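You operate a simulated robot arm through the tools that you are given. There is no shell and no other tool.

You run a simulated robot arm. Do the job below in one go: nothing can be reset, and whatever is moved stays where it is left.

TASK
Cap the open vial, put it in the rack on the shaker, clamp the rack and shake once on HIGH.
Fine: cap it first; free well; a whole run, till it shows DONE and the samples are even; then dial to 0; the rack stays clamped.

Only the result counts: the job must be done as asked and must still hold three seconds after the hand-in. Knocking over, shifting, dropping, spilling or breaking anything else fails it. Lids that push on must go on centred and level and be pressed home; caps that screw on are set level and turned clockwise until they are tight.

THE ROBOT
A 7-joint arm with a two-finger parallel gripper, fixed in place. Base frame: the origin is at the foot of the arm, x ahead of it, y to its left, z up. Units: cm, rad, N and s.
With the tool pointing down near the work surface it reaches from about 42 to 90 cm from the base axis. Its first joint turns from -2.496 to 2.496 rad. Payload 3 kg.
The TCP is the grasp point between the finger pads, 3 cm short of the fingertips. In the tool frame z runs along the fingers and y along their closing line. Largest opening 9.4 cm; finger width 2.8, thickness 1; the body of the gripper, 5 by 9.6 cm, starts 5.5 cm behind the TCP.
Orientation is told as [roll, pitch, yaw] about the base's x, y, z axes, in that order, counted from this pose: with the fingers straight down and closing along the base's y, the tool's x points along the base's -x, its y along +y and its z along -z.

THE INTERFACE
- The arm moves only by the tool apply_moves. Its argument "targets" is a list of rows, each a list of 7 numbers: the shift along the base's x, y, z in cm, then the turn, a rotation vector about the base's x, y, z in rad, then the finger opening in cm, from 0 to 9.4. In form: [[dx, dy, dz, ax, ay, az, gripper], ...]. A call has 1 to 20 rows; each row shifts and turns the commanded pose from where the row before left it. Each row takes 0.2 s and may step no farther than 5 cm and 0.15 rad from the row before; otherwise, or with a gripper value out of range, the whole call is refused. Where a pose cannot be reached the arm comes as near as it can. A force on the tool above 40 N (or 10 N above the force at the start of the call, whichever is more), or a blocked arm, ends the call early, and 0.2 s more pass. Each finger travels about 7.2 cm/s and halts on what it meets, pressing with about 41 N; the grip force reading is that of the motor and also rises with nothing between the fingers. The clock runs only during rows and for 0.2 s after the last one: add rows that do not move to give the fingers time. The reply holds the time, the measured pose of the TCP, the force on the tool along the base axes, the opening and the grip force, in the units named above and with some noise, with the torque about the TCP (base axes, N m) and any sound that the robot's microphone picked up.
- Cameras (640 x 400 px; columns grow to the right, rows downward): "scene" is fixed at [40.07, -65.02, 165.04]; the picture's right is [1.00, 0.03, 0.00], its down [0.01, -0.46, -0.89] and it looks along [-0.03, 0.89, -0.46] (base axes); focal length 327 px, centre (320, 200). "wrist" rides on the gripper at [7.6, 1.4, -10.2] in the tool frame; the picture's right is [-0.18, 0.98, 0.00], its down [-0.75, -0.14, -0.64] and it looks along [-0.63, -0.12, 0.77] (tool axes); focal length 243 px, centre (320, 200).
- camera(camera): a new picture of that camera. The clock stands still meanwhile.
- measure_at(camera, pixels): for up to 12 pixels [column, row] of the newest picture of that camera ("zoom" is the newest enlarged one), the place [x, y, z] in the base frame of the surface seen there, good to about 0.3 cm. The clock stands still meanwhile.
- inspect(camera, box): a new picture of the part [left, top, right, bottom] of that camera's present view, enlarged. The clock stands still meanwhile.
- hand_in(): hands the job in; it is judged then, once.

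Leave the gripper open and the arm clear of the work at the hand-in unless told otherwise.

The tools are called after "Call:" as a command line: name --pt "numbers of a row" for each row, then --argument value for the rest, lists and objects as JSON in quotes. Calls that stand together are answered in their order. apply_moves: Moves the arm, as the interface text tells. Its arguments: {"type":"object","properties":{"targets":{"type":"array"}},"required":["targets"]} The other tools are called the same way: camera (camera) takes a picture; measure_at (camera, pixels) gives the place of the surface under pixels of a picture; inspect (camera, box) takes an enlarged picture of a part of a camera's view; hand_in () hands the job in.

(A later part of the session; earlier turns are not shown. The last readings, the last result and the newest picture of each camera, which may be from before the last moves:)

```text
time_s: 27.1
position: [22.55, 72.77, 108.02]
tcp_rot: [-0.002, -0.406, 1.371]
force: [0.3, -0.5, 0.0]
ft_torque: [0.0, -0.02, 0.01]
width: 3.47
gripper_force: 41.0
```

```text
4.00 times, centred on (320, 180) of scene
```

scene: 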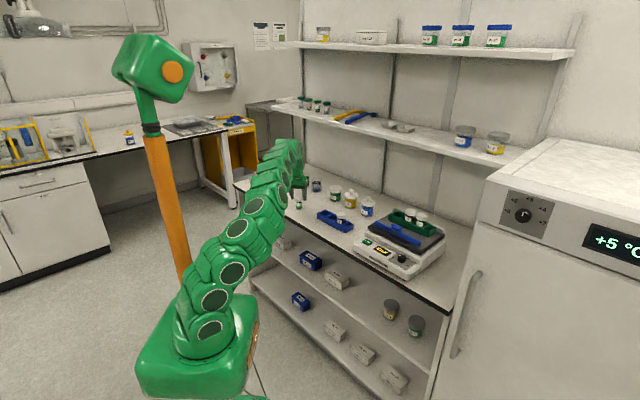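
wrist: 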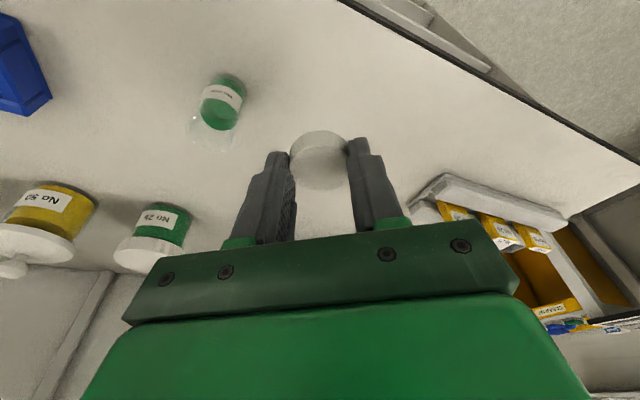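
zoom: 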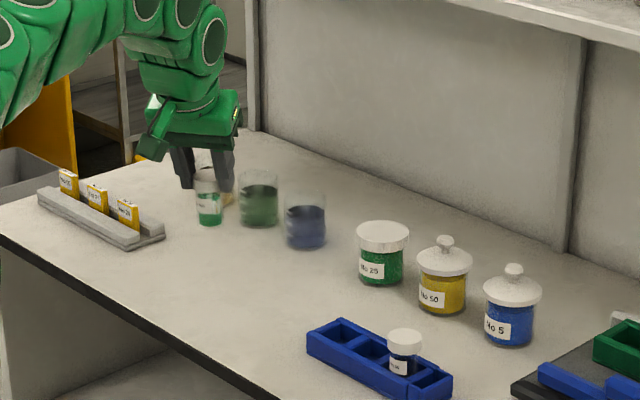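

The vial hangs upright. I swing across toward the shaker at z≈108, turning the wrist to line up with the rack (yaw 0.789).

Call:
apply_moves --pt "3.2 -1.68 0 0 0 -0.0448 3.0" --pt "3.2 -1.68 0 0 0 -0.0448 3.0" --pt "3.2 -1.68 0 0 0 -0.0448 3.0" --pt "3.2 -1.68 0 0 0 -0.0448 3.0" --pt "3.2 -1.68 0 0 0 -0.0448 3.0" --pt "3.2 -1.68 0 0 0 -0.0448 3.0" --pt "3.25 -1.7 0 0 0 -0.0448 3.0" --pt "2.9 -2.16 0 0 0 -0.0448 3.0" --pt "2.9 -2.16 0 0 0 -0.0448 3.0" --pt "2.9 -2.16 0 0 0 -0.0448 3.0" --pt "2.9 -2.16 0 0 0 -0.0448 3.0" --pt "2.9 -2.16 0 0 0 -0.0448 3.0" --pt "2.9 -2.16 0 0 0 -0.0448 3.0" --pt "0 0 0 0 0 0 3.0" --pt "0 0 0 0 0 0 3.0"

Call:
camera --camera "wrist"

Call:
inspect --camera "scene" --box '[340, 150, 468, 230]'

```text
time_s: 30.3
position: [62.31, 48.11, 108.14]
tcp_rot: [0.0, -0.403, 0.79]
force: [0.1, -0.8, -1.1]
ft_torque: [-0.01, 0.01, 0.04]
width: 3.49
gripper_force: 40.6
```

```text
taken
```

wrist: 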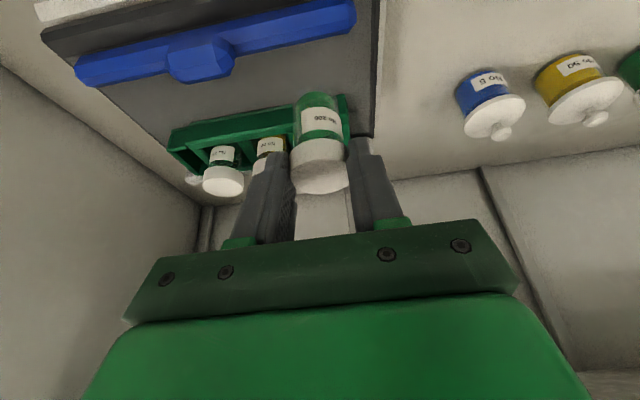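

```text
5.00 times, centred on (404, 190) of scene
```

zoom: 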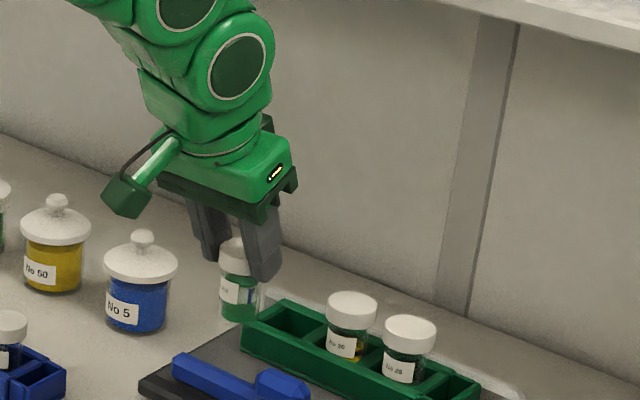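

Vial is near the rack. I zoom to the rack to fix the free well's centre precisely.

Call:
inspect --camera "scene" --box '[384, 200, 432, 230]'

```text
13.33 times, centred on (408, 215) of scene
```

zoom: 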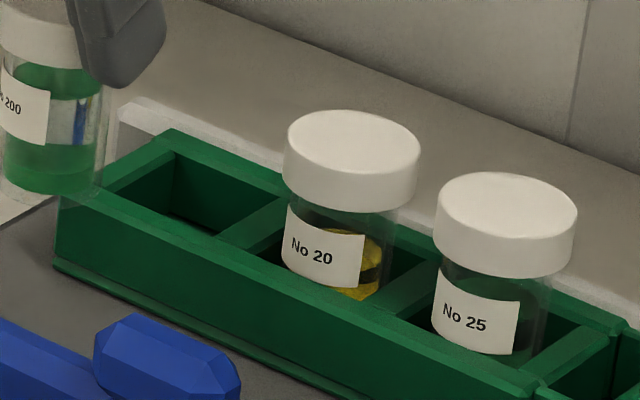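

Call:
measure_at --camera "zoom" --pixels '[[172, 140], [85, 195], [236, 172], [150, 221], [125, 175], [252, 222], [215, 245], [287, 195], [351, 145], [507, 210], [385, 310], [480, 375]]'

Call:
measure_at --camera "zoom" --pixels '[[290, 145], [415, 150], [350, 116], [351, 178], [443, 208], [572, 213], [507, 178], [507, 245], [60, 220], [60, 260], [190, 215], [225, 218]]'

```text
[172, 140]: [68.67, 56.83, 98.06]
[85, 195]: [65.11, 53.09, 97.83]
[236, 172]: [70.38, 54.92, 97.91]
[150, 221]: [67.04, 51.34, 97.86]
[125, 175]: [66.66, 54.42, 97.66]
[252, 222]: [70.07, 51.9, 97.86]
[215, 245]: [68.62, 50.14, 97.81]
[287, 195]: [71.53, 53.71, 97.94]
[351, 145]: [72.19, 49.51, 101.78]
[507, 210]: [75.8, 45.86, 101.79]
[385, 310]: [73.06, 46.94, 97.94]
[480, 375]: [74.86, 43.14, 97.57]
```

```text
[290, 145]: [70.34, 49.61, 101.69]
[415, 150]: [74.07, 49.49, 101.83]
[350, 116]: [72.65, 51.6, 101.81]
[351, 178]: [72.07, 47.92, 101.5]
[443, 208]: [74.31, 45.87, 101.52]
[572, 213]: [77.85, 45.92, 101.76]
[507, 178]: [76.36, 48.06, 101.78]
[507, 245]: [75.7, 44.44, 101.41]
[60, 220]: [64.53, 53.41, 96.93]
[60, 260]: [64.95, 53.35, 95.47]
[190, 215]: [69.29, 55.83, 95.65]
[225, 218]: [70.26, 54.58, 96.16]
```

Free well centre works out to ≈ (68.5, 53.35), rack top 97.85, neighbours' caps at (72.25,49.65) and (76.05,46.05), pitch 5.23. I move the vial over the well at this height.

Call:
apply_moves --pt "1.9 1.56 0 0 0 0 3.0" --pt "1.9 1.56 0 0 0 0 3.0" --pt "1.85 1.57 0 0 0 0 3.0" --pt "0 0 0 0 0 0 3.0" --pt "0 0 0 0 0 0 3.0"

Call:
inspect --camera "scene" --box '[376, 195, 440, 235]'

Call:
camera --camera "wrist"

```text
time_s: 31.5
position: [68.04, 52.74, 108.28]
tcp_rot: [-0.002, -0.403, 0.788]
force: [-0.1, 0.2, 0.1]
ft_torque: [0.02, -0.03, 0.01]
width: 3.49
gripper_force: 41.3
```

```text
10.00 times, centred on (408, 215) of scene
```

zoom: 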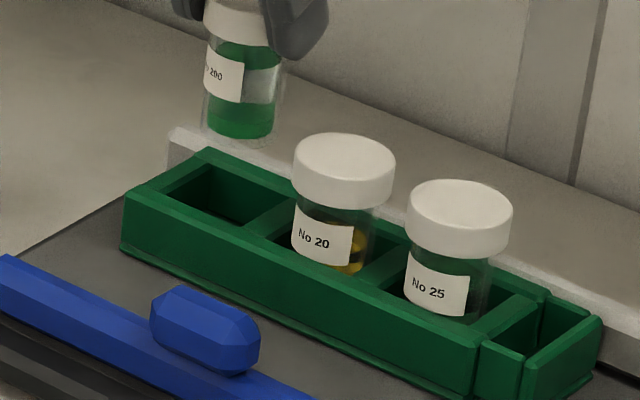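

```text
taken
```

wrist: 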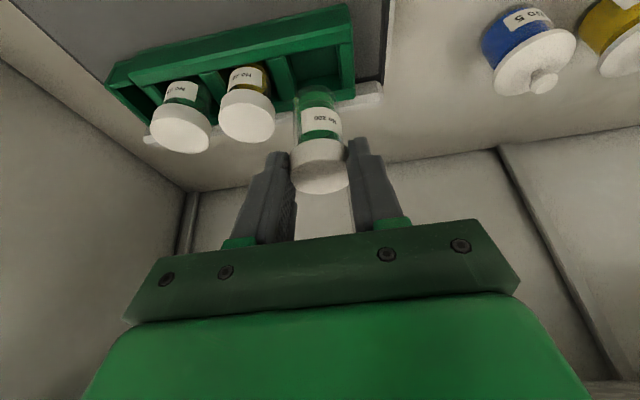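

The vial bottom is about 2.8 cm above the rack top and projects onto the well centre within 0.2 cm. I nudge 0.12 cm away from the neighbour and lower to just above the rack top.

Call:
apply_moves --pt "-0.08 0.08 -0.8 0 0 0 3.0" --pt "0 0 -0.8 0 0 0 3.0" --pt "0 0 -0.7 0 0 0 3.0" --pt "0 0 0 0 0 0 3.0"

Call:
inspect --camera "scene" --box '[376, 195, 440, 235]'

Call:
inspect --camera "wrist" --box '[180, 60, 420, 210]'

```text
time_s: 32.5
position: [67.95, 52.71, 105.78]
tcp_rot: [0.0, -0.402, 0.787]
force: [-0.5, -0.7, -0.9]
ft_torque: [-0.04, -0.03, -0.01]
width: 3.49
gripper_force: 41.1
```

```text
10.00 times, centred on (408, 215) of scene
```

zoom: 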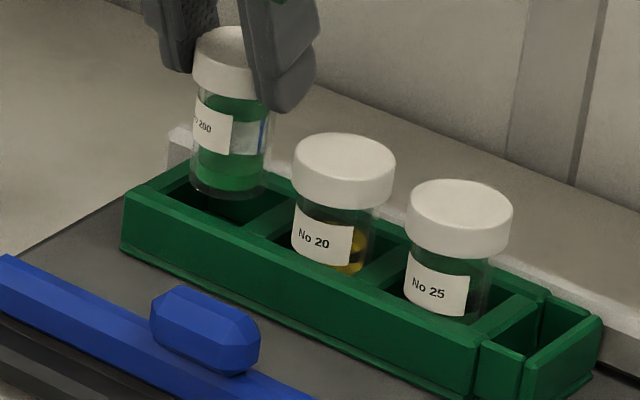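

```text
2.67 times, centred on (300, 135) of wrist
```

zoom: 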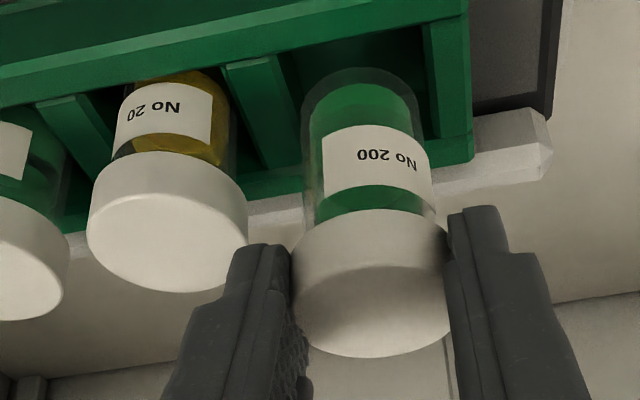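

Vial bottom appears over the opening. I double-check the vial's centre by measuring its cap and the well's edges in this wrist zoom.

Call:
measure_at --camera "zoom" --pixels '[[372, 268], [372, 310], [372, 352], [305, 310], [440, 305], [360, 30], [360, 45], [245, 75], [440, 60], [265, 180], [460, 150], [360, 100]]'

```text
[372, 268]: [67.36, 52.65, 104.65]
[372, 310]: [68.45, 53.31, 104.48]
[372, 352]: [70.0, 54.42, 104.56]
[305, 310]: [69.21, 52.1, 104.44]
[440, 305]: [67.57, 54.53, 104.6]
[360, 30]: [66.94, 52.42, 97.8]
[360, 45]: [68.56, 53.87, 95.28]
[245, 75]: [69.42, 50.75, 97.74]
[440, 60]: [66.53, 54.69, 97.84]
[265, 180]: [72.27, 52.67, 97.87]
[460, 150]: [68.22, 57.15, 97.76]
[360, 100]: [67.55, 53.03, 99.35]
```

Cap centre (68.5, 53.4): centred on the well in both directions. I lower on into the well, slowing near the bottom.

Call:
apply_moves --pt "0 0 -0.6 0 0 0 3.0" --pt "0 0 -0.6 0 0 0 3.0" --pt "0 0 -0.6 0 0 0 3.0" --pt "0 0 -0.4 0 0 0 3.0" --pt "0 0 0 0 0 0 3.0"

Call:
inspect --camera "scene" --box '[376, 195, 440, 235]'

Call:
inspect --camera "wrist" --box '[180, 60, 420, 210]'

```text
time_s: 33.7
position: [67.95, 52.69, 103.61]
tcp_rot: [0.001, -0.404, 0.789]
force: [0.3, -0.1, -1.0]
ft_torque: [-0.01, 0.01, 0.01]
width: 3.49
gripper_force: 41.1
```

```text
10.00 times, centred on (408, 215) of scene
```

zoom: 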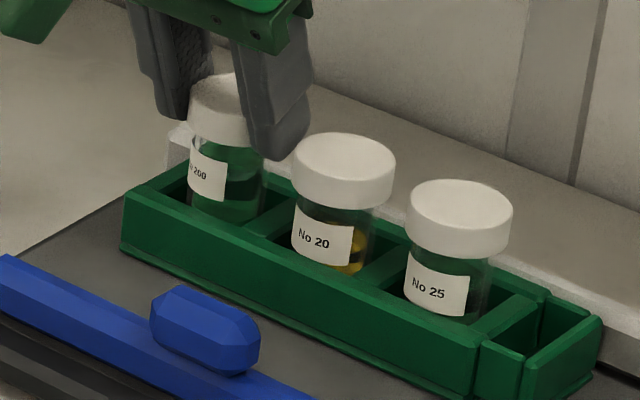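

```text
2.67 times, centred on (300, 135) of wrist
```

zoom: 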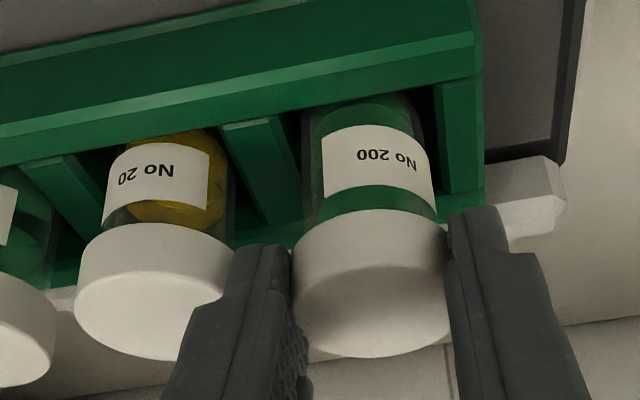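

Vial is in the well, about 0.7 cm above the floor. Before the last bit I check the finger's clearance from the neighbour's cap.

Call:
measure_at --camera "zoom" --pixels '[[238, 260], [232, 275], [225, 300], [215, 320], [255, 255], [285, 255], [222, 290], [200, 300], [230, 245], [280, 290]]'

Call:
inspect --camera "wrist" --box '[240, 140, 320, 190]'

```text
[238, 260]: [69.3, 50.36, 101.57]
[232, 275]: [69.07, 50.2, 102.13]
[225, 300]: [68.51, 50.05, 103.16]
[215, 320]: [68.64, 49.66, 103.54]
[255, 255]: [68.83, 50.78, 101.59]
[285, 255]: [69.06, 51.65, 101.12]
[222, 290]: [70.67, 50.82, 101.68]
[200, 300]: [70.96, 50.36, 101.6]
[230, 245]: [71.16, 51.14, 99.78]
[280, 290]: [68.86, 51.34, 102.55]
```

```text
8.00 times, centred on (280, 165) of wrist
```

zoom: 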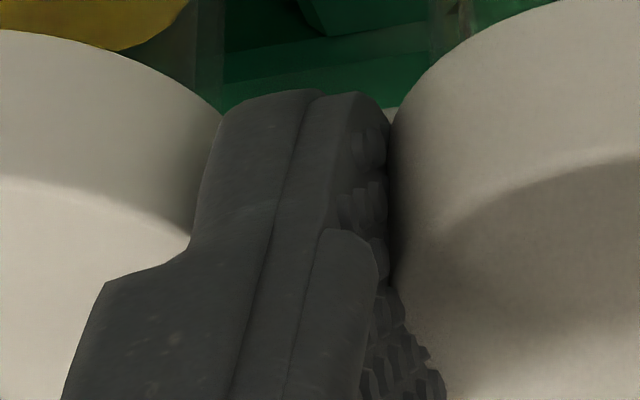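

Gap between finger and neighbour cap is ≈ 0.8 cm (0.5 at the finger's step). I lower the last part slowly, watching for contact.

Call:
apply_moves --pt "0 0 -0.2 0 0 0 3.0" --pt "0 0 -0.15 0 0 0 3.0" --pt "0 0 -0.1 0 0 0 3.0" --pt "0 0 0 0 0 0 3.0"

```text
time_s: 34.7
position: [67.82, 52.85, 103.24]
tcp_rot: [-0.001, -0.403, 0.789]
force: [0.4, -1.4, 0.1]
ft_torque: [0.04, 0.0, -0.01]
width: 3.5
gripper_force: 41.2
```

Call:
apply_moves --pt "0 0 -0.1 0 0 0 3.0" --pt "0 0 -0.1 0 0 0 3.0" --pt "0 0 0 0 0 0 3.0"

```text
time_s: 35.5
position: [67.79, 52.94, 102.97]
tcp_rot: [-0.001, -0.403, 0.787]
force: [0.8, 0.1, -0.5]
ft_torque: [-0.03, -0.03, 0.0]
width: 3.5
gripper_force: 40.7
```

Call:
apply_moves --pt "0 0 -0.1 0 0 0 3.0" --pt "0 0 0 0 0 0 3.0"

Call:
inspect --camera "scene" --box '[376, 195, 440, 235]'

```text
time_s: 36.1
position: [67.92, 52.85, 102.96]
tcp_rot: [0.001, -0.404, 0.79]
force: [0.5, 0.4, -0.4]
ft_torque: [0.01, 0.04, 0.0]
width: 3.5
gripper_force: 41.3
```

```text
10.00 times, centred on (408, 215) of scene
```

zoom: 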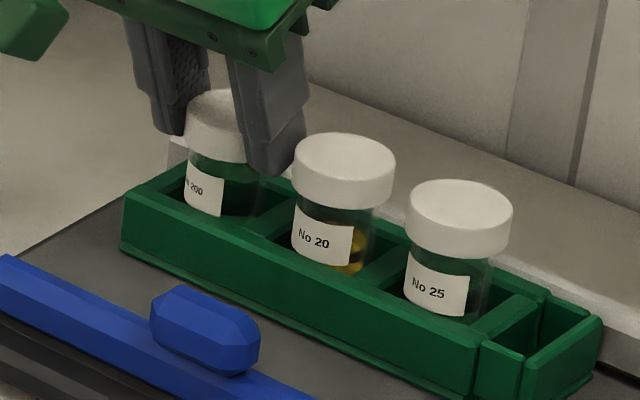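

Still no contact; a few more 0.1 cm steps.

Call:
apply_moves --pt "0 0 -0.1 0 0 0 3.0" --pt "0 0 0 0 0 0 3.0"

```text
time_s: 36.7
position: [67.87, 52.92, 103.03]
tcp_rot: [-0.002, -0.403, 0.789]
force: [-0.6, -0.8, 8.7]
ft_torque: [0.07, -0.04, -0.03]
width: 3.48
gripper_force: 41.0
```

Floor contact (8.7 N) at the expected height. I ease off, open just a little (to 4.1) so as not to touch the neighbour, and look.

Call:
apply_moves --pt "0 0 0.05 0 0 0 3.3" --pt "0 0 0 0 0 0 3.7" --pt "0 0 0 0 0 0 4.1" --pt "0 0 0 0 0 0 4.1" --pt "0 0 0 0 0 0 4.1"

Call:
inspect --camera "wrist" --box '[180, 60, 420, 210]'

Call:
inspect --camera "scene" --box '[376, 195, 440, 235]'

```text
time_s: 37.9
position: [67.88, 52.75, 102.85]
tcp_rot: [0.002, -0.403, 0.789]
force: [-0.6, 0.1, 0.4]
ft_torque: [0.02, 0.01, 0.0]
width: 4.07
gripper_force: 0.0
```

```text
2.67 times, centred on (300, 135) of wrist
```

zoom: 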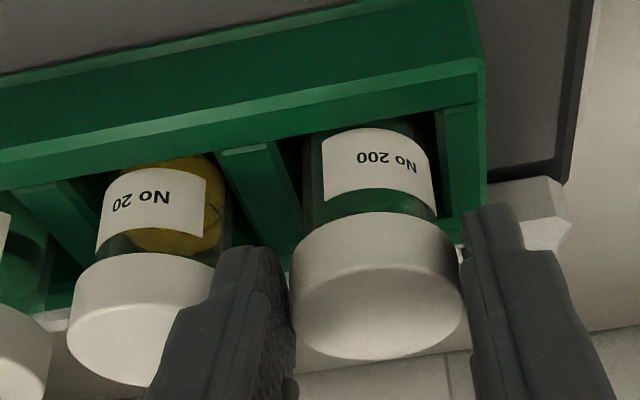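

```text
10.00 times, centred on (408, 215) of scene
```

zoom: 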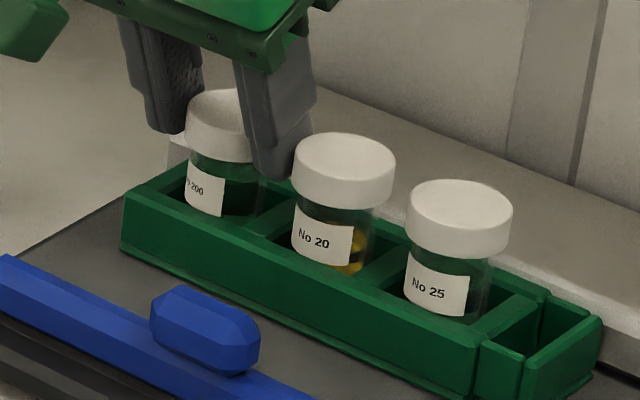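

Both fingers are clear of the cap. I withdraw along the tool axis (up and back).

Call:
apply_moves --pt "-0.14 -0.14 0.46 0 0 0 4.1" --pt "-0.28 -0.28 0.92 0 0 0 4.1" --pt "-0.41 -0.41 1.38 0 0 0 4.1" --pt "-0.55 -0.55 1.84 0 0 0 4.1" --pt "-0.9 -0.9 1.84 0 0 0 4.1" --pt "-0.9 -0.9 1.84 0 0 0 4.1" --pt "0 0 0 0 0 0 4.1"

Call:
inspect --camera "scene" --box '[350, 190, 462, 260]'

Call:
camera --camera "wrist"

```text
time_s: 39.5
position: [64.7, 49.61, 111.01]
tcp_rot: [0.001, -0.404, 0.789]
force: [-0.3, 0.2, -0.8]
ft_torque: [-0.01, 0.02, -0.01]
width: 4.07
gripper_force: 0.0
```

```text
5.71 times, centred on (406, 225) of scene
```

zoom: 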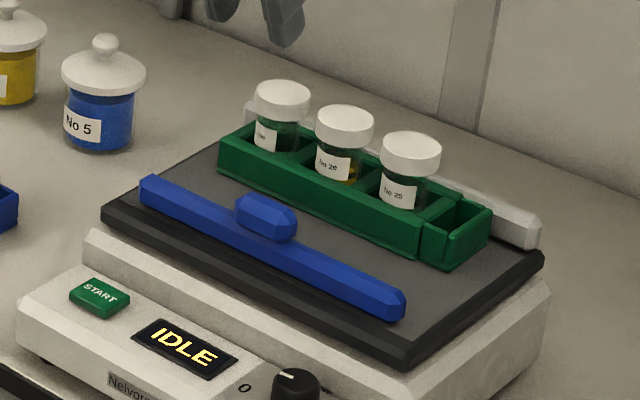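

```text
taken
```

wrist: 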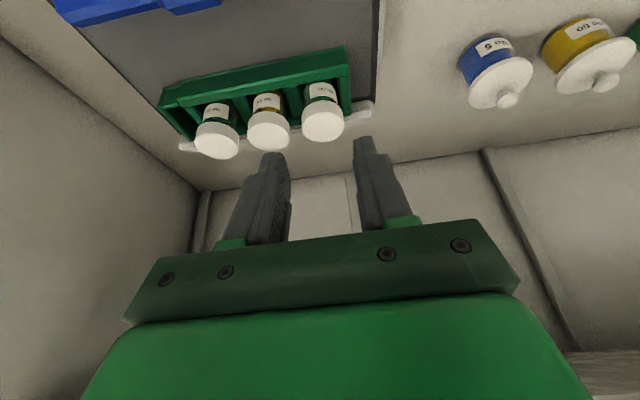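

The vial sits level with the others in the first well. Now the clamp: blue bar with knob in front. I look closely and measure.

Call:
inspect --camera "scene" --box '[368, 213, 432, 253]'

Call:
inspect --camera "wrist" --box '[0, 0, 400, 180]'

```text
10.00 times, centred on (400, 233) of scene
```

zoom: 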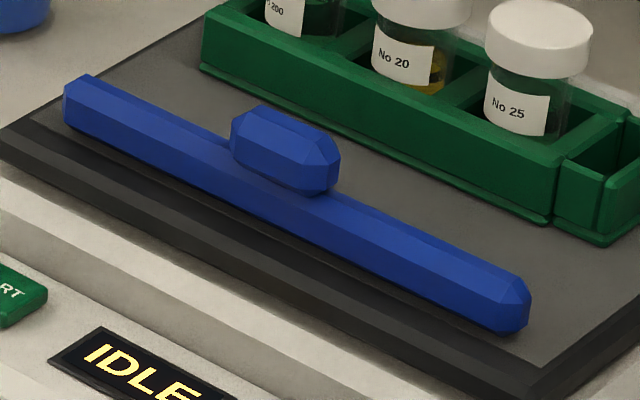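

```text
1.60 times, centred on (200, 90) of wrist
```

zoom: 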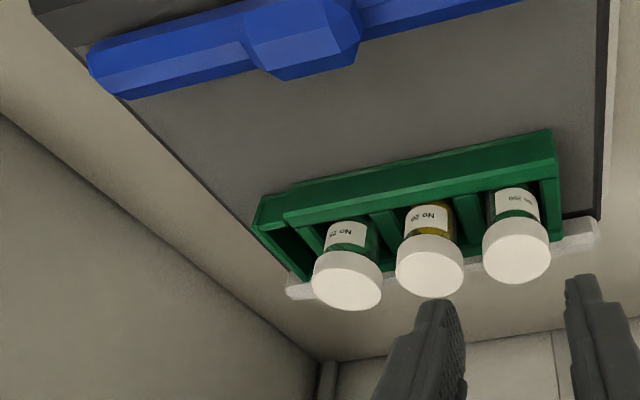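

Call:
inspect --camera "scene" --box '[368, 213, 432, 253]'

Call:
measure_at --camera "zoom" --pixels '[[285, 135], [262, 112], [330, 145], [245, 135], [315, 165], [245, 155], [320, 185], [230, 165], [240, 185], [340, 245], [380, 215], [280, 210]]'

Call:
measure_at --camera "zoom" --pixels '[[300, 55], [430, 150], [215, 60], [350, 140], [450, 215], [150, 120], [70, 120], [515, 305], [520, 285], [90, 80], [400, 300], [60, 170]]'

```text
10.00 times, centred on (400, 233) of scene
```

zoom: 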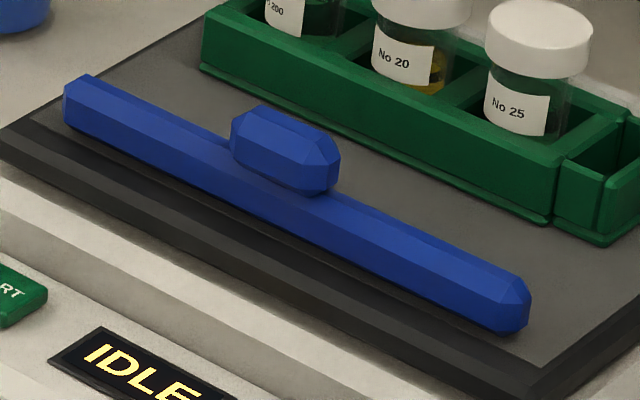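

```text
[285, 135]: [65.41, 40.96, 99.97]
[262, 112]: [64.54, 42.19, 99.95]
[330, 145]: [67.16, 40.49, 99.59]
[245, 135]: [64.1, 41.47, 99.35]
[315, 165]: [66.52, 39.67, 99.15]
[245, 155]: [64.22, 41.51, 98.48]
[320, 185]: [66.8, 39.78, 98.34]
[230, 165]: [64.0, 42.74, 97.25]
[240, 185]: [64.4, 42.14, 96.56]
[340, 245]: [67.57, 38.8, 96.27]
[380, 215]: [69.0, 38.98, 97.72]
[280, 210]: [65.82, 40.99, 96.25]
```

```text
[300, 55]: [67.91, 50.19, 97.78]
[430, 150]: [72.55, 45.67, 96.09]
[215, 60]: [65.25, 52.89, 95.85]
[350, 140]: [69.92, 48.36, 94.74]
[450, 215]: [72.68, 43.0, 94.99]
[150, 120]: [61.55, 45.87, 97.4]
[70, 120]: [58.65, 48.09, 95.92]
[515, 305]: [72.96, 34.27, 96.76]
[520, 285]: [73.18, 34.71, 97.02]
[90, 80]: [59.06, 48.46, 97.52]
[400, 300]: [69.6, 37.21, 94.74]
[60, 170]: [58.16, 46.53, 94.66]
```

Knob centre ≈ (65.5, 41.1), top z 100; the bar is ≈6.5 cm from the rack's front. I'll push the knob from the front with closed fingers along (0.705, 0.709). First move to a place in front of it, closing the fingers and reducing the lean to 0.2.

Call:
apply_moves --pt "-0.63 -3.8 -0.5 -0.071 0.0705 0 3" --pt "-0.63 -3.8 -1.0 -0.071 0.0705 0 2" --pt "-0.64 -3.8 -1.5 0 0 0 1" --pt "0 0 -2.0 0 0 0 0" --pt "0 0 -2.0 0 0 0 0" --pt "0 0 -1.5 0 0 0 0" --pt "0 0 0 0 0 0 0" --pt "0 0 0 0 0 0 0"

Call:
inspect --camera "scene" --box '[352, 190, 448, 250]'

Call:
camera --camera "wrist"

```text
time_s: 41.3
position: [62.76, 38.38, 102.61]
tcp_rot: [0.001, -0.205, 0.789]
force: [0.0, 0.0, 0.9]
ft_torque: [0.01, -0.01, 0.05]
width: 0.0
gripper_force: 32.7
```

```text
6.67 times, centred on (400, 220) of scene
```

zoom: 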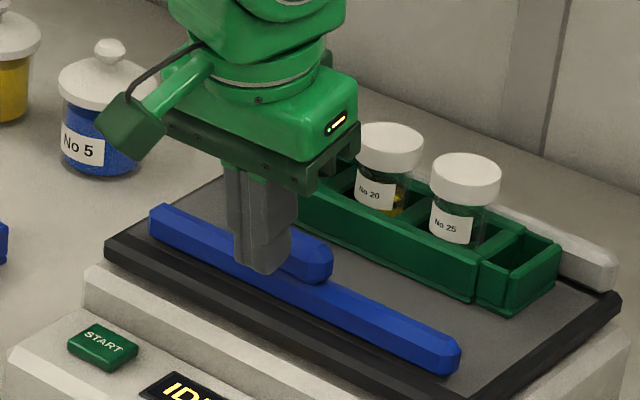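

```text
taken
```

wrist: 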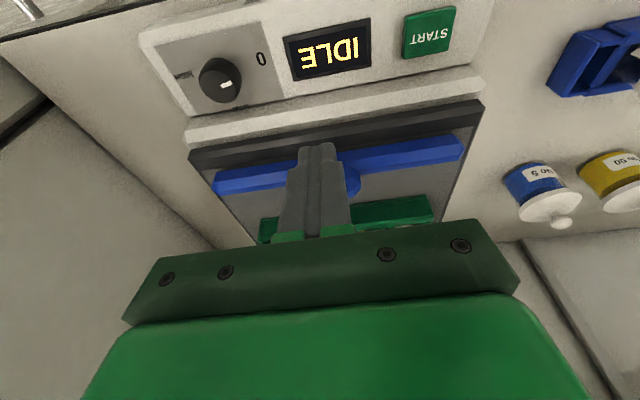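

Fingers are closed, in front of the knob. I lower to knob mid height and start pushing gently.

Call:
apply_moves --pt "0 0 -0.9 0 0 0 0" --pt "0 0 -0.8 0 0 0 0" --pt "0.35 0.355 0 0 0 0 0" --pt "0.35 0.355 0 0 0 0 0" --pt "0.28 0.284 0 0 0 0 0" --pt "0.28 0.284 0 0 0 0 0" --pt "0.28 0.284 0 0 0 0 0" --pt "0 0 0 0 0 0 0"

Call:
inspect --camera "scene" --box '[352, 190, 448, 250]'

```text
time_s: 43.1
position: [64.38, 39.74, 100.94]
tcp_rot: [0.0, -0.204, 0.789]
force: [0.2, 0.1, -0.1]
ft_torque: [-0.01, 0.0, 0.01]
width: 0.02
gripper_force: 33.4
```

```text
6.67 times, centred on (400, 220) of scene
```

zoom: 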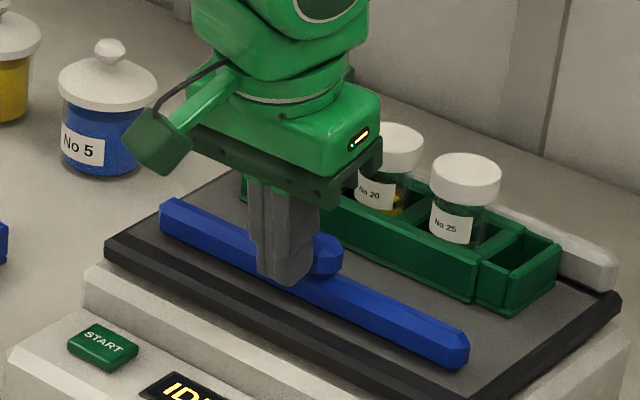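

The bar slides easily with the knob (almost no force). I keep pushing.

Call:
apply_moves --pt "0.32 0.322 0 0 0 0 0" --pt "0.32 0.322 0 0 0 0 0" --pt "0.32 0.322 0 0 0 0 0" --pt "0.32 0.322 0 0 0 0 0" --pt "0.32 0.322 0 0 0 0 0" --pt "0.32 0.322 0 0 0 0 0" --pt "0.32 0.322 0 0 0 0 0" --pt "0.32 0.322 0 0 0 0 0" --pt "0.32 0.322 0 0 0 0 0" --pt "0.32 0.322 0 0 0 0 0" --pt "0 0 0 0 0 0 0"

Call:
inspect --camera "scene" --box '[352, 190, 448, 250]'

```text
time_s: 45.5
position: [67.66, 42.97, 100.94]
tcp_rot: [-0.002, -0.205, 0.788]
force: [-0.3, -0.1, 1.0]
ft_torque: [-0.02, -0.01, 0.0]
width: 0.0
gripper_force: 33.7
```

```text
6.67 times, centred on (400, 220) of scene
```

zoom: 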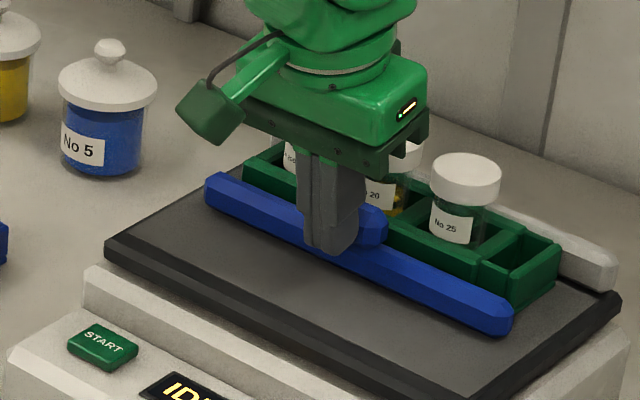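

About 1 cm remains. Slow pushing until contact with the rack.

Call:
apply_moves --pt "0.14 0.142 0 0 0 0 0" --pt "0.14 0.142 0 0 0 0 0" --pt "0.14 0.142 0 0 0 0 0" --pt "0.1 0.101 0 0 0 0 0" --pt "0 0 0 0 0 0 0"

Call:
inspect --camera "scene" --box '[376, 200, 440, 240]'

```text
time_s: 46.7
position: [68.04, 43.47, 100.93]
tcp_rot: [0.0, -0.204, 0.788]
force: [-0.2, 0.0, -0.1]
ft_torque: [0.01, -0.03, 0.0]
width: 0.0
gripper_force: 32.3
```

```text
10.00 times, centred on (408, 220) of scene
```

zoom: 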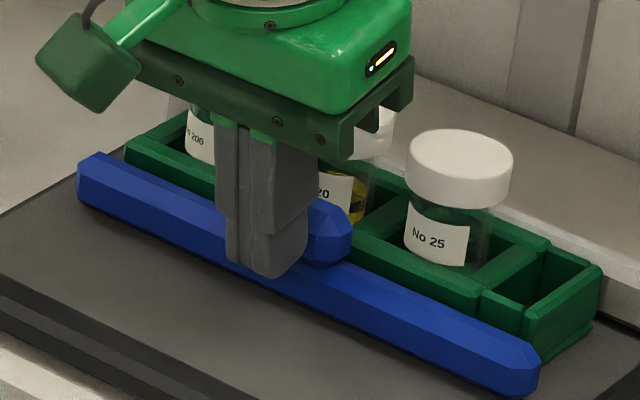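

Nearly at the rack; continue in small steps.

Call:
apply_moves --pt "0.1 0.101 0 0 0 0 0" --pt "0.1 0.101 0 0 0 0 0" --pt "0.1 0.101 0 0 0 0 0" --pt "0 0 0 0 0 0 0"

Call:
inspect --camera "scene" --box '[376, 200, 440, 240]'

```text
time_s: 47.7
position: [68.36, 43.77, 100.85]
tcp_rot: [0.0, -0.204, 0.788]
force: [-0.6, -0.5, 0.0]
ft_torque: [-0.03, 0.0, 0.01]
width: 0.01
gripper_force: 32.7
```

```text
10.00 times, centred on (408, 220) of scene
```

zoom: 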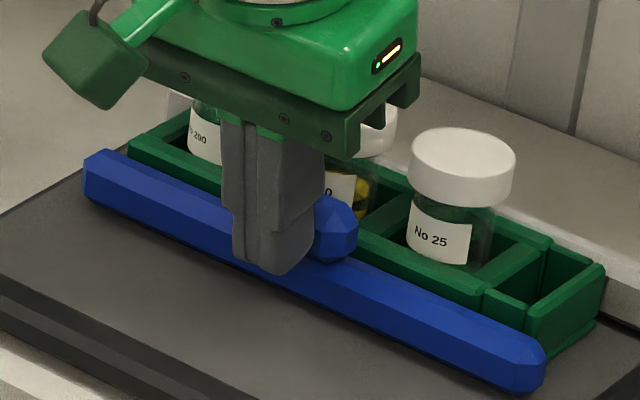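

The rack has started to move with the bar towards the back jaw. I continue slowly until it is firmly clamped.

Call:
apply_moves --pt "0.07 0.071 0 0 0 0 0" --pt "0.07 0.071 0 0 0 0 0" --pt "0.07 0.071 0 0 0 0 0" --pt "0 0 0 0 0 0 0"

Call:
inspect --camera "scene" --box '[376, 200, 440, 240]'

```text
time_s: 48.7
position: [68.48, 43.96, 100.98]
tcp_rot: [-0.001, -0.203, 0.789]
force: [-16.3, -17.1, 1.7]
ft_torque: [-0.44, 0.39, -0.01]
width: 0.01
gripper_force: 33.7
```

```text
10.00 times, centred on (408, 220) of scene
```

zoom: 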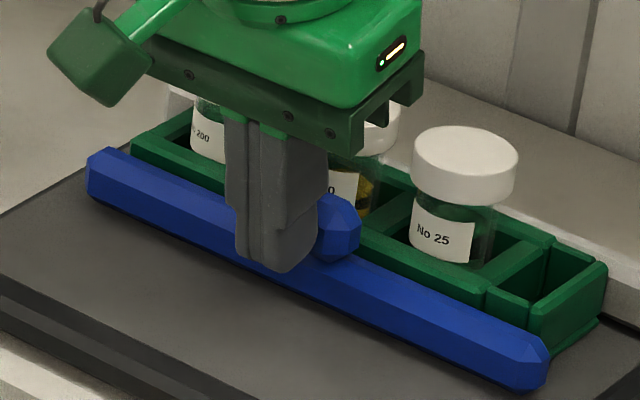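

The rack is against the jaw, 24 N. I press slightly more in case there is a catch.

Call:
apply_moves --pt "0.04 0.04 0 0 0 0 0" --pt "0 0 0 0 0 0 0"

Call:
camera --camera "scene"

```text
time_s: 49.4
position: [68.55, 43.94, 100.97]
tcp_rot: [-0.001, -0.199, 0.791]
force: [-7.9, -7.3, 2.0]
ft_torque: [-0.18, 0.08, 0.03]
width: 0.0
gripper_force: 32.8
stopped in row 2: the force on the tool passed its limit at 40 N (the readings are from after the stop); the commanded pose is now the measured one
```

```text
taken
```

scene: 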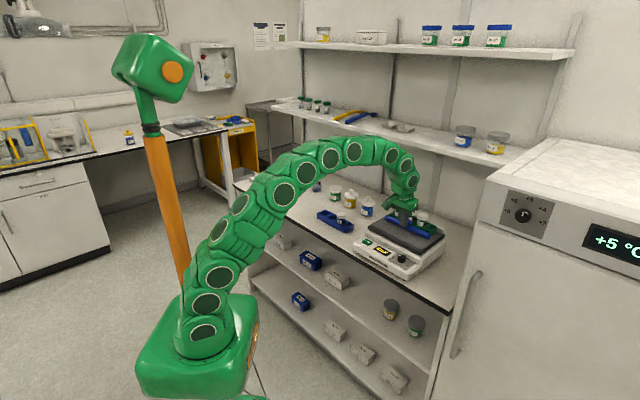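

Pressed to 40 N. I back off and check that the bar stays.

Call:
apply_moves --pt "-0.2 -0.2 0 0 0 0 0" --pt "-0.7 -0.7 0 0 0 0 0" --pt "-1.0 -1.0 0.5 0 0 0 0" --pt "-1.0 -1.0 2.0 0 0 0 0" --pt "-1.0 -2.0 2.0 0 0 0 0" --pt "0 -2.0 2.0 0 0 0 0" --pt "0 0 0 0 0 0 0"

Call:
inspect --camera "scene" --box '[352, 200, 448, 260]'

Call:
camera --camera "wrist"

```text
time_s: 51.0
position: [64.58, 37.06, 107.55]
tcp_rot: [0.001, -0.2, 0.79]
force: [0.1, 0.1, 0.0]
ft_torque: [0.0, 0.0, 0.01]
width: 0.01
gripper_force: 33.1
```

```text
6.67 times, centred on (400, 230) of scene
```

zoom: 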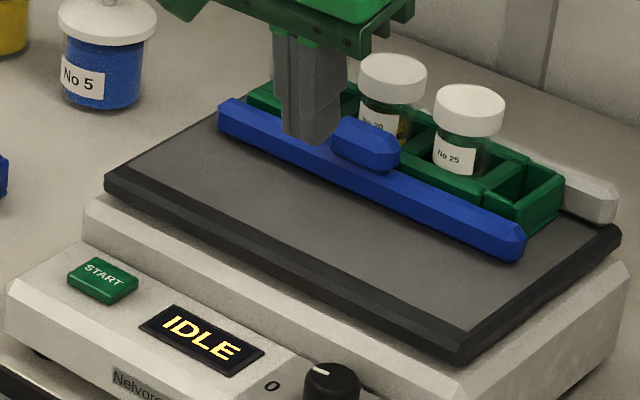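

```text
taken
```

wrist: 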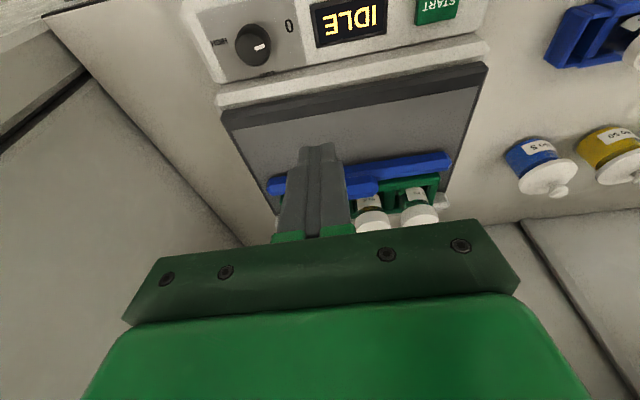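

The bar stays against the rack. Next the dial: I straighten the tool, move above the dial (≈ (66.5, 32)) and turn the wrist to yaw≈2.0 so that I have a full half-turn clockwise available; fingers open to 5.

Call:
apply_moves --pt "0.2 -0.5 0 -0.071 0.0705 0 1" --pt "0.2 -0.5 0 -0.071 0.0705 0 2" --pt "0.2 -0.5 0 0 0 0.134 3" --pt "0.2 -0.5 0 0 0 0.134 4" --pt "0.2 -0.5 0 0 0 0.134 5" --pt "0.2 -0.5 0 0 0 0.134 5" --pt "0.2 -0.5 0 0 0 0.134 5" --pt "0.2 -0.5 0 0 0 0.134 5" --pt "0.2 -0.5 0 0 0 0.134 5" --pt "0.1 -0.5 0 0 0 0.134 5" --pt "0 0 0 0 0 0.134 5" --pt "0 0 0 0 0 0 5"

Call:
camera --camera "wrist"

Call:
inspect --camera "scene" --box '[384, 235, 432, 265]'

```text
time_s: 53.6
position: [66.62, 32.14, 107.21]
tcp_rot: [0.001, 0.001, 1.997]
force: [0.7, -0.4, -0.7]
ft_torque: [0.0, -0.01, -0.01]
width: 5.01
gripper_force: 0.1
```

```text
taken
```

wrist: 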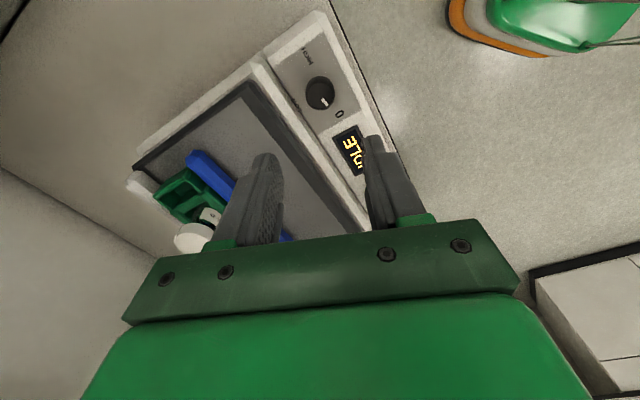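

```text
13.33 times, centred on (408, 250) of scene
```

zoom: 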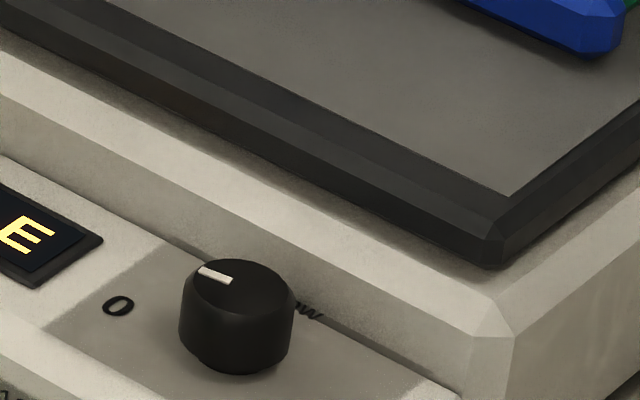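

Wrist view shows the dial at (320,92) with 0, LOW and HIGH labels. I zoom in and measure the dial.

Call:
inspect --camera "wrist" --box '[264, 30, 376, 130]'

Call:
measure_at --camera "wrist" --pixels '[[320, 96], [320, 92], [320, 104], [313, 96], [329, 96], [306, 57], [340, 114], [297, 103], [320, 80]]'

```text
4.00 times, centred on (320, 80) of wrist
```

zoom: 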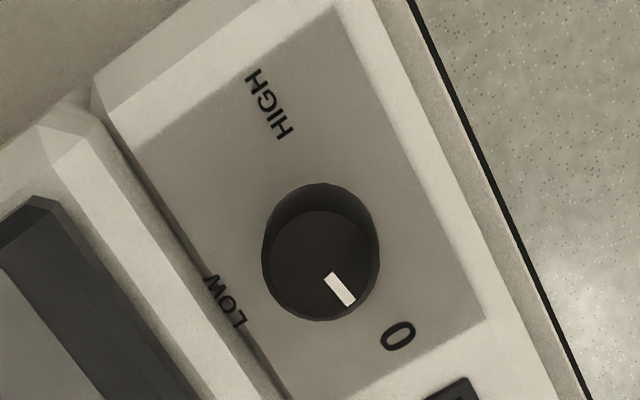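

```text
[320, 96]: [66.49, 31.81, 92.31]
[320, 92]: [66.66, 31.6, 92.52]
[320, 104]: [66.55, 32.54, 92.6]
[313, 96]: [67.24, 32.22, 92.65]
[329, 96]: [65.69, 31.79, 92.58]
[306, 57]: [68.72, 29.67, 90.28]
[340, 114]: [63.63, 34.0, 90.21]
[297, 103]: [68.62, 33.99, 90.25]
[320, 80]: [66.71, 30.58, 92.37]
```

Call:
measure_at --camera "zoom" --pixels '[[322, 262], [272, 262], [374, 262], [322, 216], [322, 316], [345, 290], [333, 276], [268, 105], [398, 335], [225, 300], [420, 180]]'

```text
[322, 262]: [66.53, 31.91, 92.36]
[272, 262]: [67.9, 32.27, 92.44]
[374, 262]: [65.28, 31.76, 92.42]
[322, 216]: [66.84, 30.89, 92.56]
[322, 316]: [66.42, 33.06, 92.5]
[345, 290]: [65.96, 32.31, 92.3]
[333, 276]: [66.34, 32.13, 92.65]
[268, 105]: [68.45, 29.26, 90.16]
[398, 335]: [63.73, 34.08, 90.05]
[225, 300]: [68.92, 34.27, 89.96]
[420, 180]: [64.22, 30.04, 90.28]
```

Dial centre (66.58, 31.97), top z 92.45, ~2.5 cm wide. The body step behind the panel matters for finger clearance; I measure it.

Call:
inspect --camera "scene" --box '[384, 235, 432, 265]'

Call:
measure_at --camera "zoom" --pixels '[[120, 205], [150, 228], [250, 240], [330, 280], [140, 115], [300, 180], [350, 215], [300, 320], [270, 140], [480, 245], [60, 200], [400, 300]]'

```text
13.33 times, centred on (408, 250) of scene
```

zoom: 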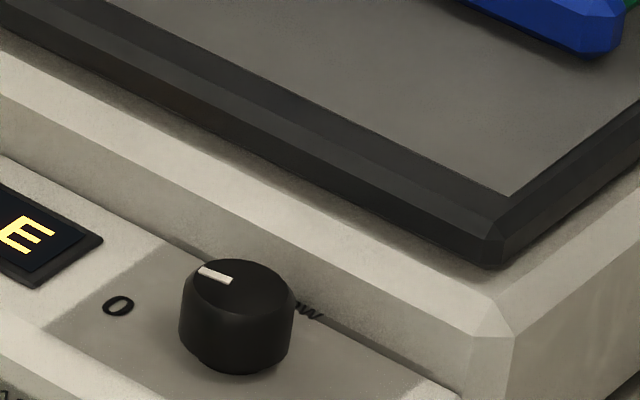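

```text
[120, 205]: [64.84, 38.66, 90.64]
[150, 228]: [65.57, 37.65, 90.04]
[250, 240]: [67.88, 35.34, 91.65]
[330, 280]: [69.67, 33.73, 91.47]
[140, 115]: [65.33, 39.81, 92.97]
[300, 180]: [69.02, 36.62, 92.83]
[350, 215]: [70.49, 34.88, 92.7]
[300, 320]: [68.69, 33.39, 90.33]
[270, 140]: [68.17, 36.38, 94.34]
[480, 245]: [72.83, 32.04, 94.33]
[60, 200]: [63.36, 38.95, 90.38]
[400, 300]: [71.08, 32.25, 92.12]
```

The wall behind the panel is 3.3 cm from the dial axis (top z 92.7). With a 3.6 cm opening and fingertips at z≈91.2 any angle is clear. I descend over the dial.

Call:
apply_moves --pt "-0.04 -0.17 -2.5 0 0 0 3.6" --pt "0 0 -2.5 0 0 0 3.6" --pt "0 0 -2.5 0 0 0 3.6" --pt "0 0 -2.0 0 0 0 3.6" --pt "0 0 -1.0 0 0 0 3.6" --pt "0 0 0 0 0 0 3.6"

Call:
inspect --camera "wrist" --box '[220, 80, 420, 205]'

Call:
inspect --camera "scene" --box '[376, 225, 440, 265]'

```text
time_s: 55.0
position: [66.6, 31.97, 96.83]
tcp_rot: [-0.001, -0.002, 1.996]
force: [-0.2, 0.4, 0.8]
ft_torque: [-0.01, 0.0, 0.0]
width: 3.6
gripper_force: 0.0
```

```text
3.20 times, centred on (320, 142) of wrist
```

zoom: 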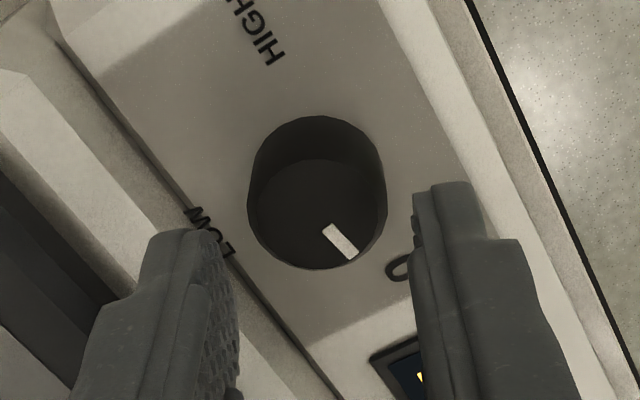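

```text
10.00 times, centred on (408, 245) of scene
```

zoom: 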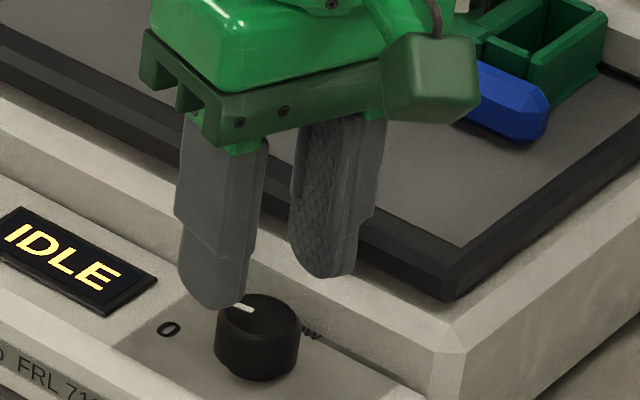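

Dial lies between the fingers. I lower to the grasp height.

Call:
apply_moves --pt "0 0 -0.9 0 0 0 3.6" --pt "0 0 -0.9 0 0 0 3.6" --pt "0 0 -0.8 0 0 0 3.6" --pt "0 0 0 0 0 0 3.6"

Call:
inspect --camera "wrist" --box '[220, 80, 420, 205]'

```text
time_s: 56.0
position: [66.41, 31.86, 94.16]
tcp_rot: [-0.001, -0.001, 1.995]
force: [0.6, 0.3, 0.5]
ft_torque: [0.0, 0.03, 0.01]
width: 3.59
gripper_force: 0.0
```

```text
3.20 times, centred on (320, 142) of wrist
```

zoom: 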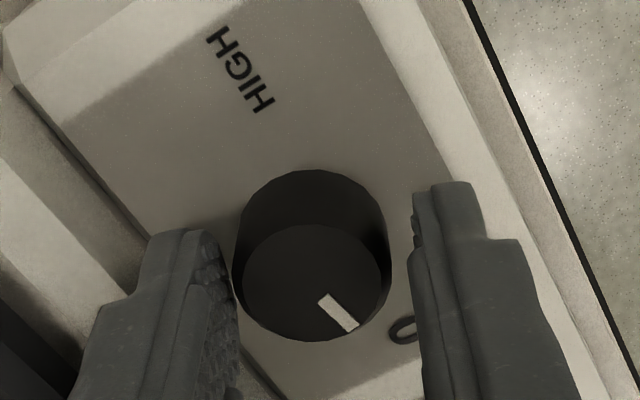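

The dial is ~0.2 cm off towards the left finger. I shift (0.15, 0.08) and close on it.

Call:
apply_moves --pt "0.15 0.08 0 0 0 0 3.6" --pt "0 0 0 0 0 0 3.1" --pt "0 0 0 0 0 0 2.8" --pt "0 0 0 0 0 0 2.0" --pt "0 0 0 0 0 0 2.0" --pt "0 0 0 0 0 0 2.0"

Call:
inspect --camera "wrist" --box '[220, 80, 420, 205]'

```text
time_s: 57.4
position: [66.54, 31.86, 94.37]
tcp_rot: [0.002, 0.001, 1.995]
force: [-21.5, -11.1, 7.0]
ft_torque: [-0.33, 0.39, -0.01]
width: 2.96
gripper_force: 45.2
```

```text
3.20 times, centred on (320, 142) of wrist
```

zoom: 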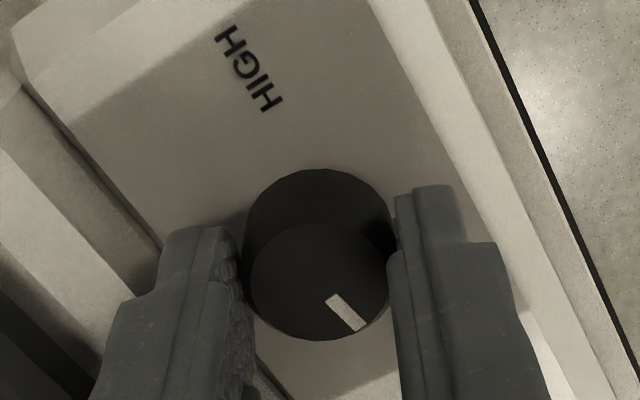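

Both pads touch the dial, but there is a 24 N side force because I'm about 0.1 cm off-centre. I shift back to balance it.

Call:
apply_moves --pt "-0.09 -0.04 0 0 0 0 2.0" --pt "0 0 0 0 0 0 2.0"

```text
time_s: 58.0
position: [66.75, 32.04, 94.23]
tcp_rot: [-0.001, -0.002, 1.994]
force: [-8.7, -2.1, -0.6]
ft_torque: [-0.29, 0.29, -0.01]
width: 2.95
gripper_force: 45.0
```

Call:
apply_moves --pt "-0.06 -0.015 0 0 0 0 2.0" --pt "0 0 0 0 0 0 2.0"

```text
time_s: 58.6
position: [66.6, 32.02, 94.26]
tcp_rot: [-0.002, -0.003, 1.995]
force: [7.9, 4.7, -8.2]
ft_torque: [0.35, 0.1, 0.0]
width: 2.95
gripper_force: 44.6
```

Side force is small now. I begin turning clockwise, a few rows first.

Call:
apply_moves --pt "0.02 0.01 0 0 0 -0.1 2.0" --pt "0 0 0 0 0 -0.1 2.0" --pt "0 0 0 0 0 -0.1 2.0" --pt "0 0 0 0 0 -0.1 2.0" --pt "0 0 0 0 0 0 2.0"

Call:
inspect --camera "wrist" --box '[220, 80, 420, 205]'

```text
time_s: 59.8
position: [66.6, 32.09, 94.19]
tcp_rot: [-0.003, -0.001, 1.593]
force: [14.7, 3.9, -1.7]
ft_torque: [-0.41, -0.16, -0.02]
width: 2.97
gripper_force: 44.7
```

```text
3.20 times, centred on (320, 142) of wrist
```

zoom: 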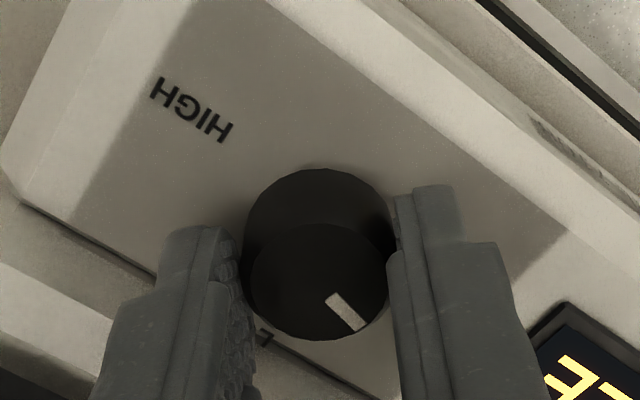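

The dial turns with the fingers (pointer fixed in the wrist view). I continue clockwise, correcting x slightly.

Call:
apply_moves --pt "0.06 0.02 0 0 0 -0.12 2.0" --pt "0 0 0 0 0 -0.12 2.0" --pt "0 0 0 0 0 -0.12 2.0" --pt "0 0 0 0 0 -0.12 2.0" --pt "0 0 0 0 0 -0.12 2.0" --pt "0 0 0 0 0 -0.12 2.0" --pt "0 0 0 0 0 -0.12 2.0" --pt "0 0 0 0 0 -0.12 2.0" --pt "0 0 0 0 0 -0.12 2.0" --pt "0 0 0 0 0 0 2.0"

Call:
inspect --camera "wrist" --box '[220, 80, 420, 205]'

Call:
inspect --camera "scene" --box '[352, 215, 448, 275]'

```text
time_s: 62.0
position: [66.55, 31.92, 94.24]
tcp_rot: [-0.001, 0.001, 0.513]
force: [10.1, 0.0, 0.7]
ft_torque: [0.14, 0.01, 0.01]
width: 2.97
gripper_force: 44.7
```

```text
3.20 times, centred on (320, 142) of wrist
```

zoom: 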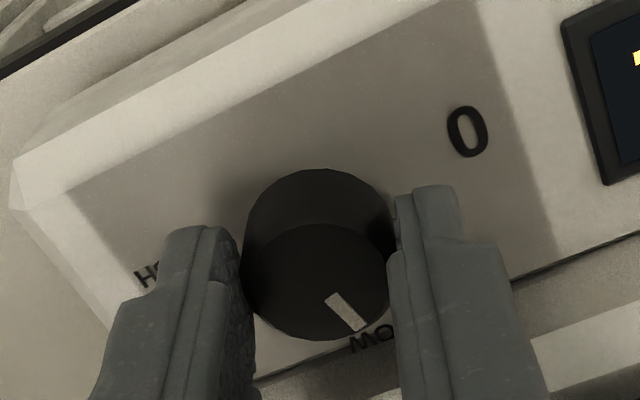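

```text
6.67 times, centred on (400, 245) of scene
```

zoom: 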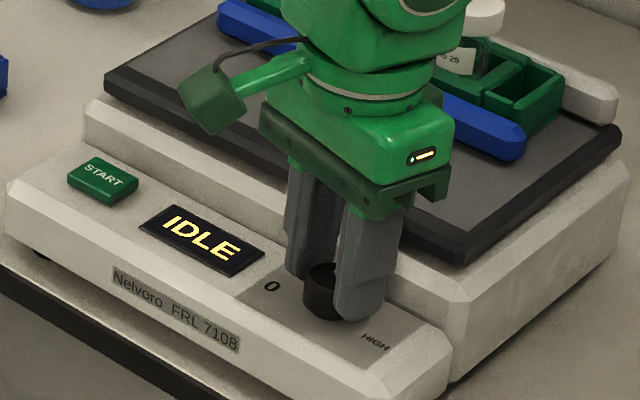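

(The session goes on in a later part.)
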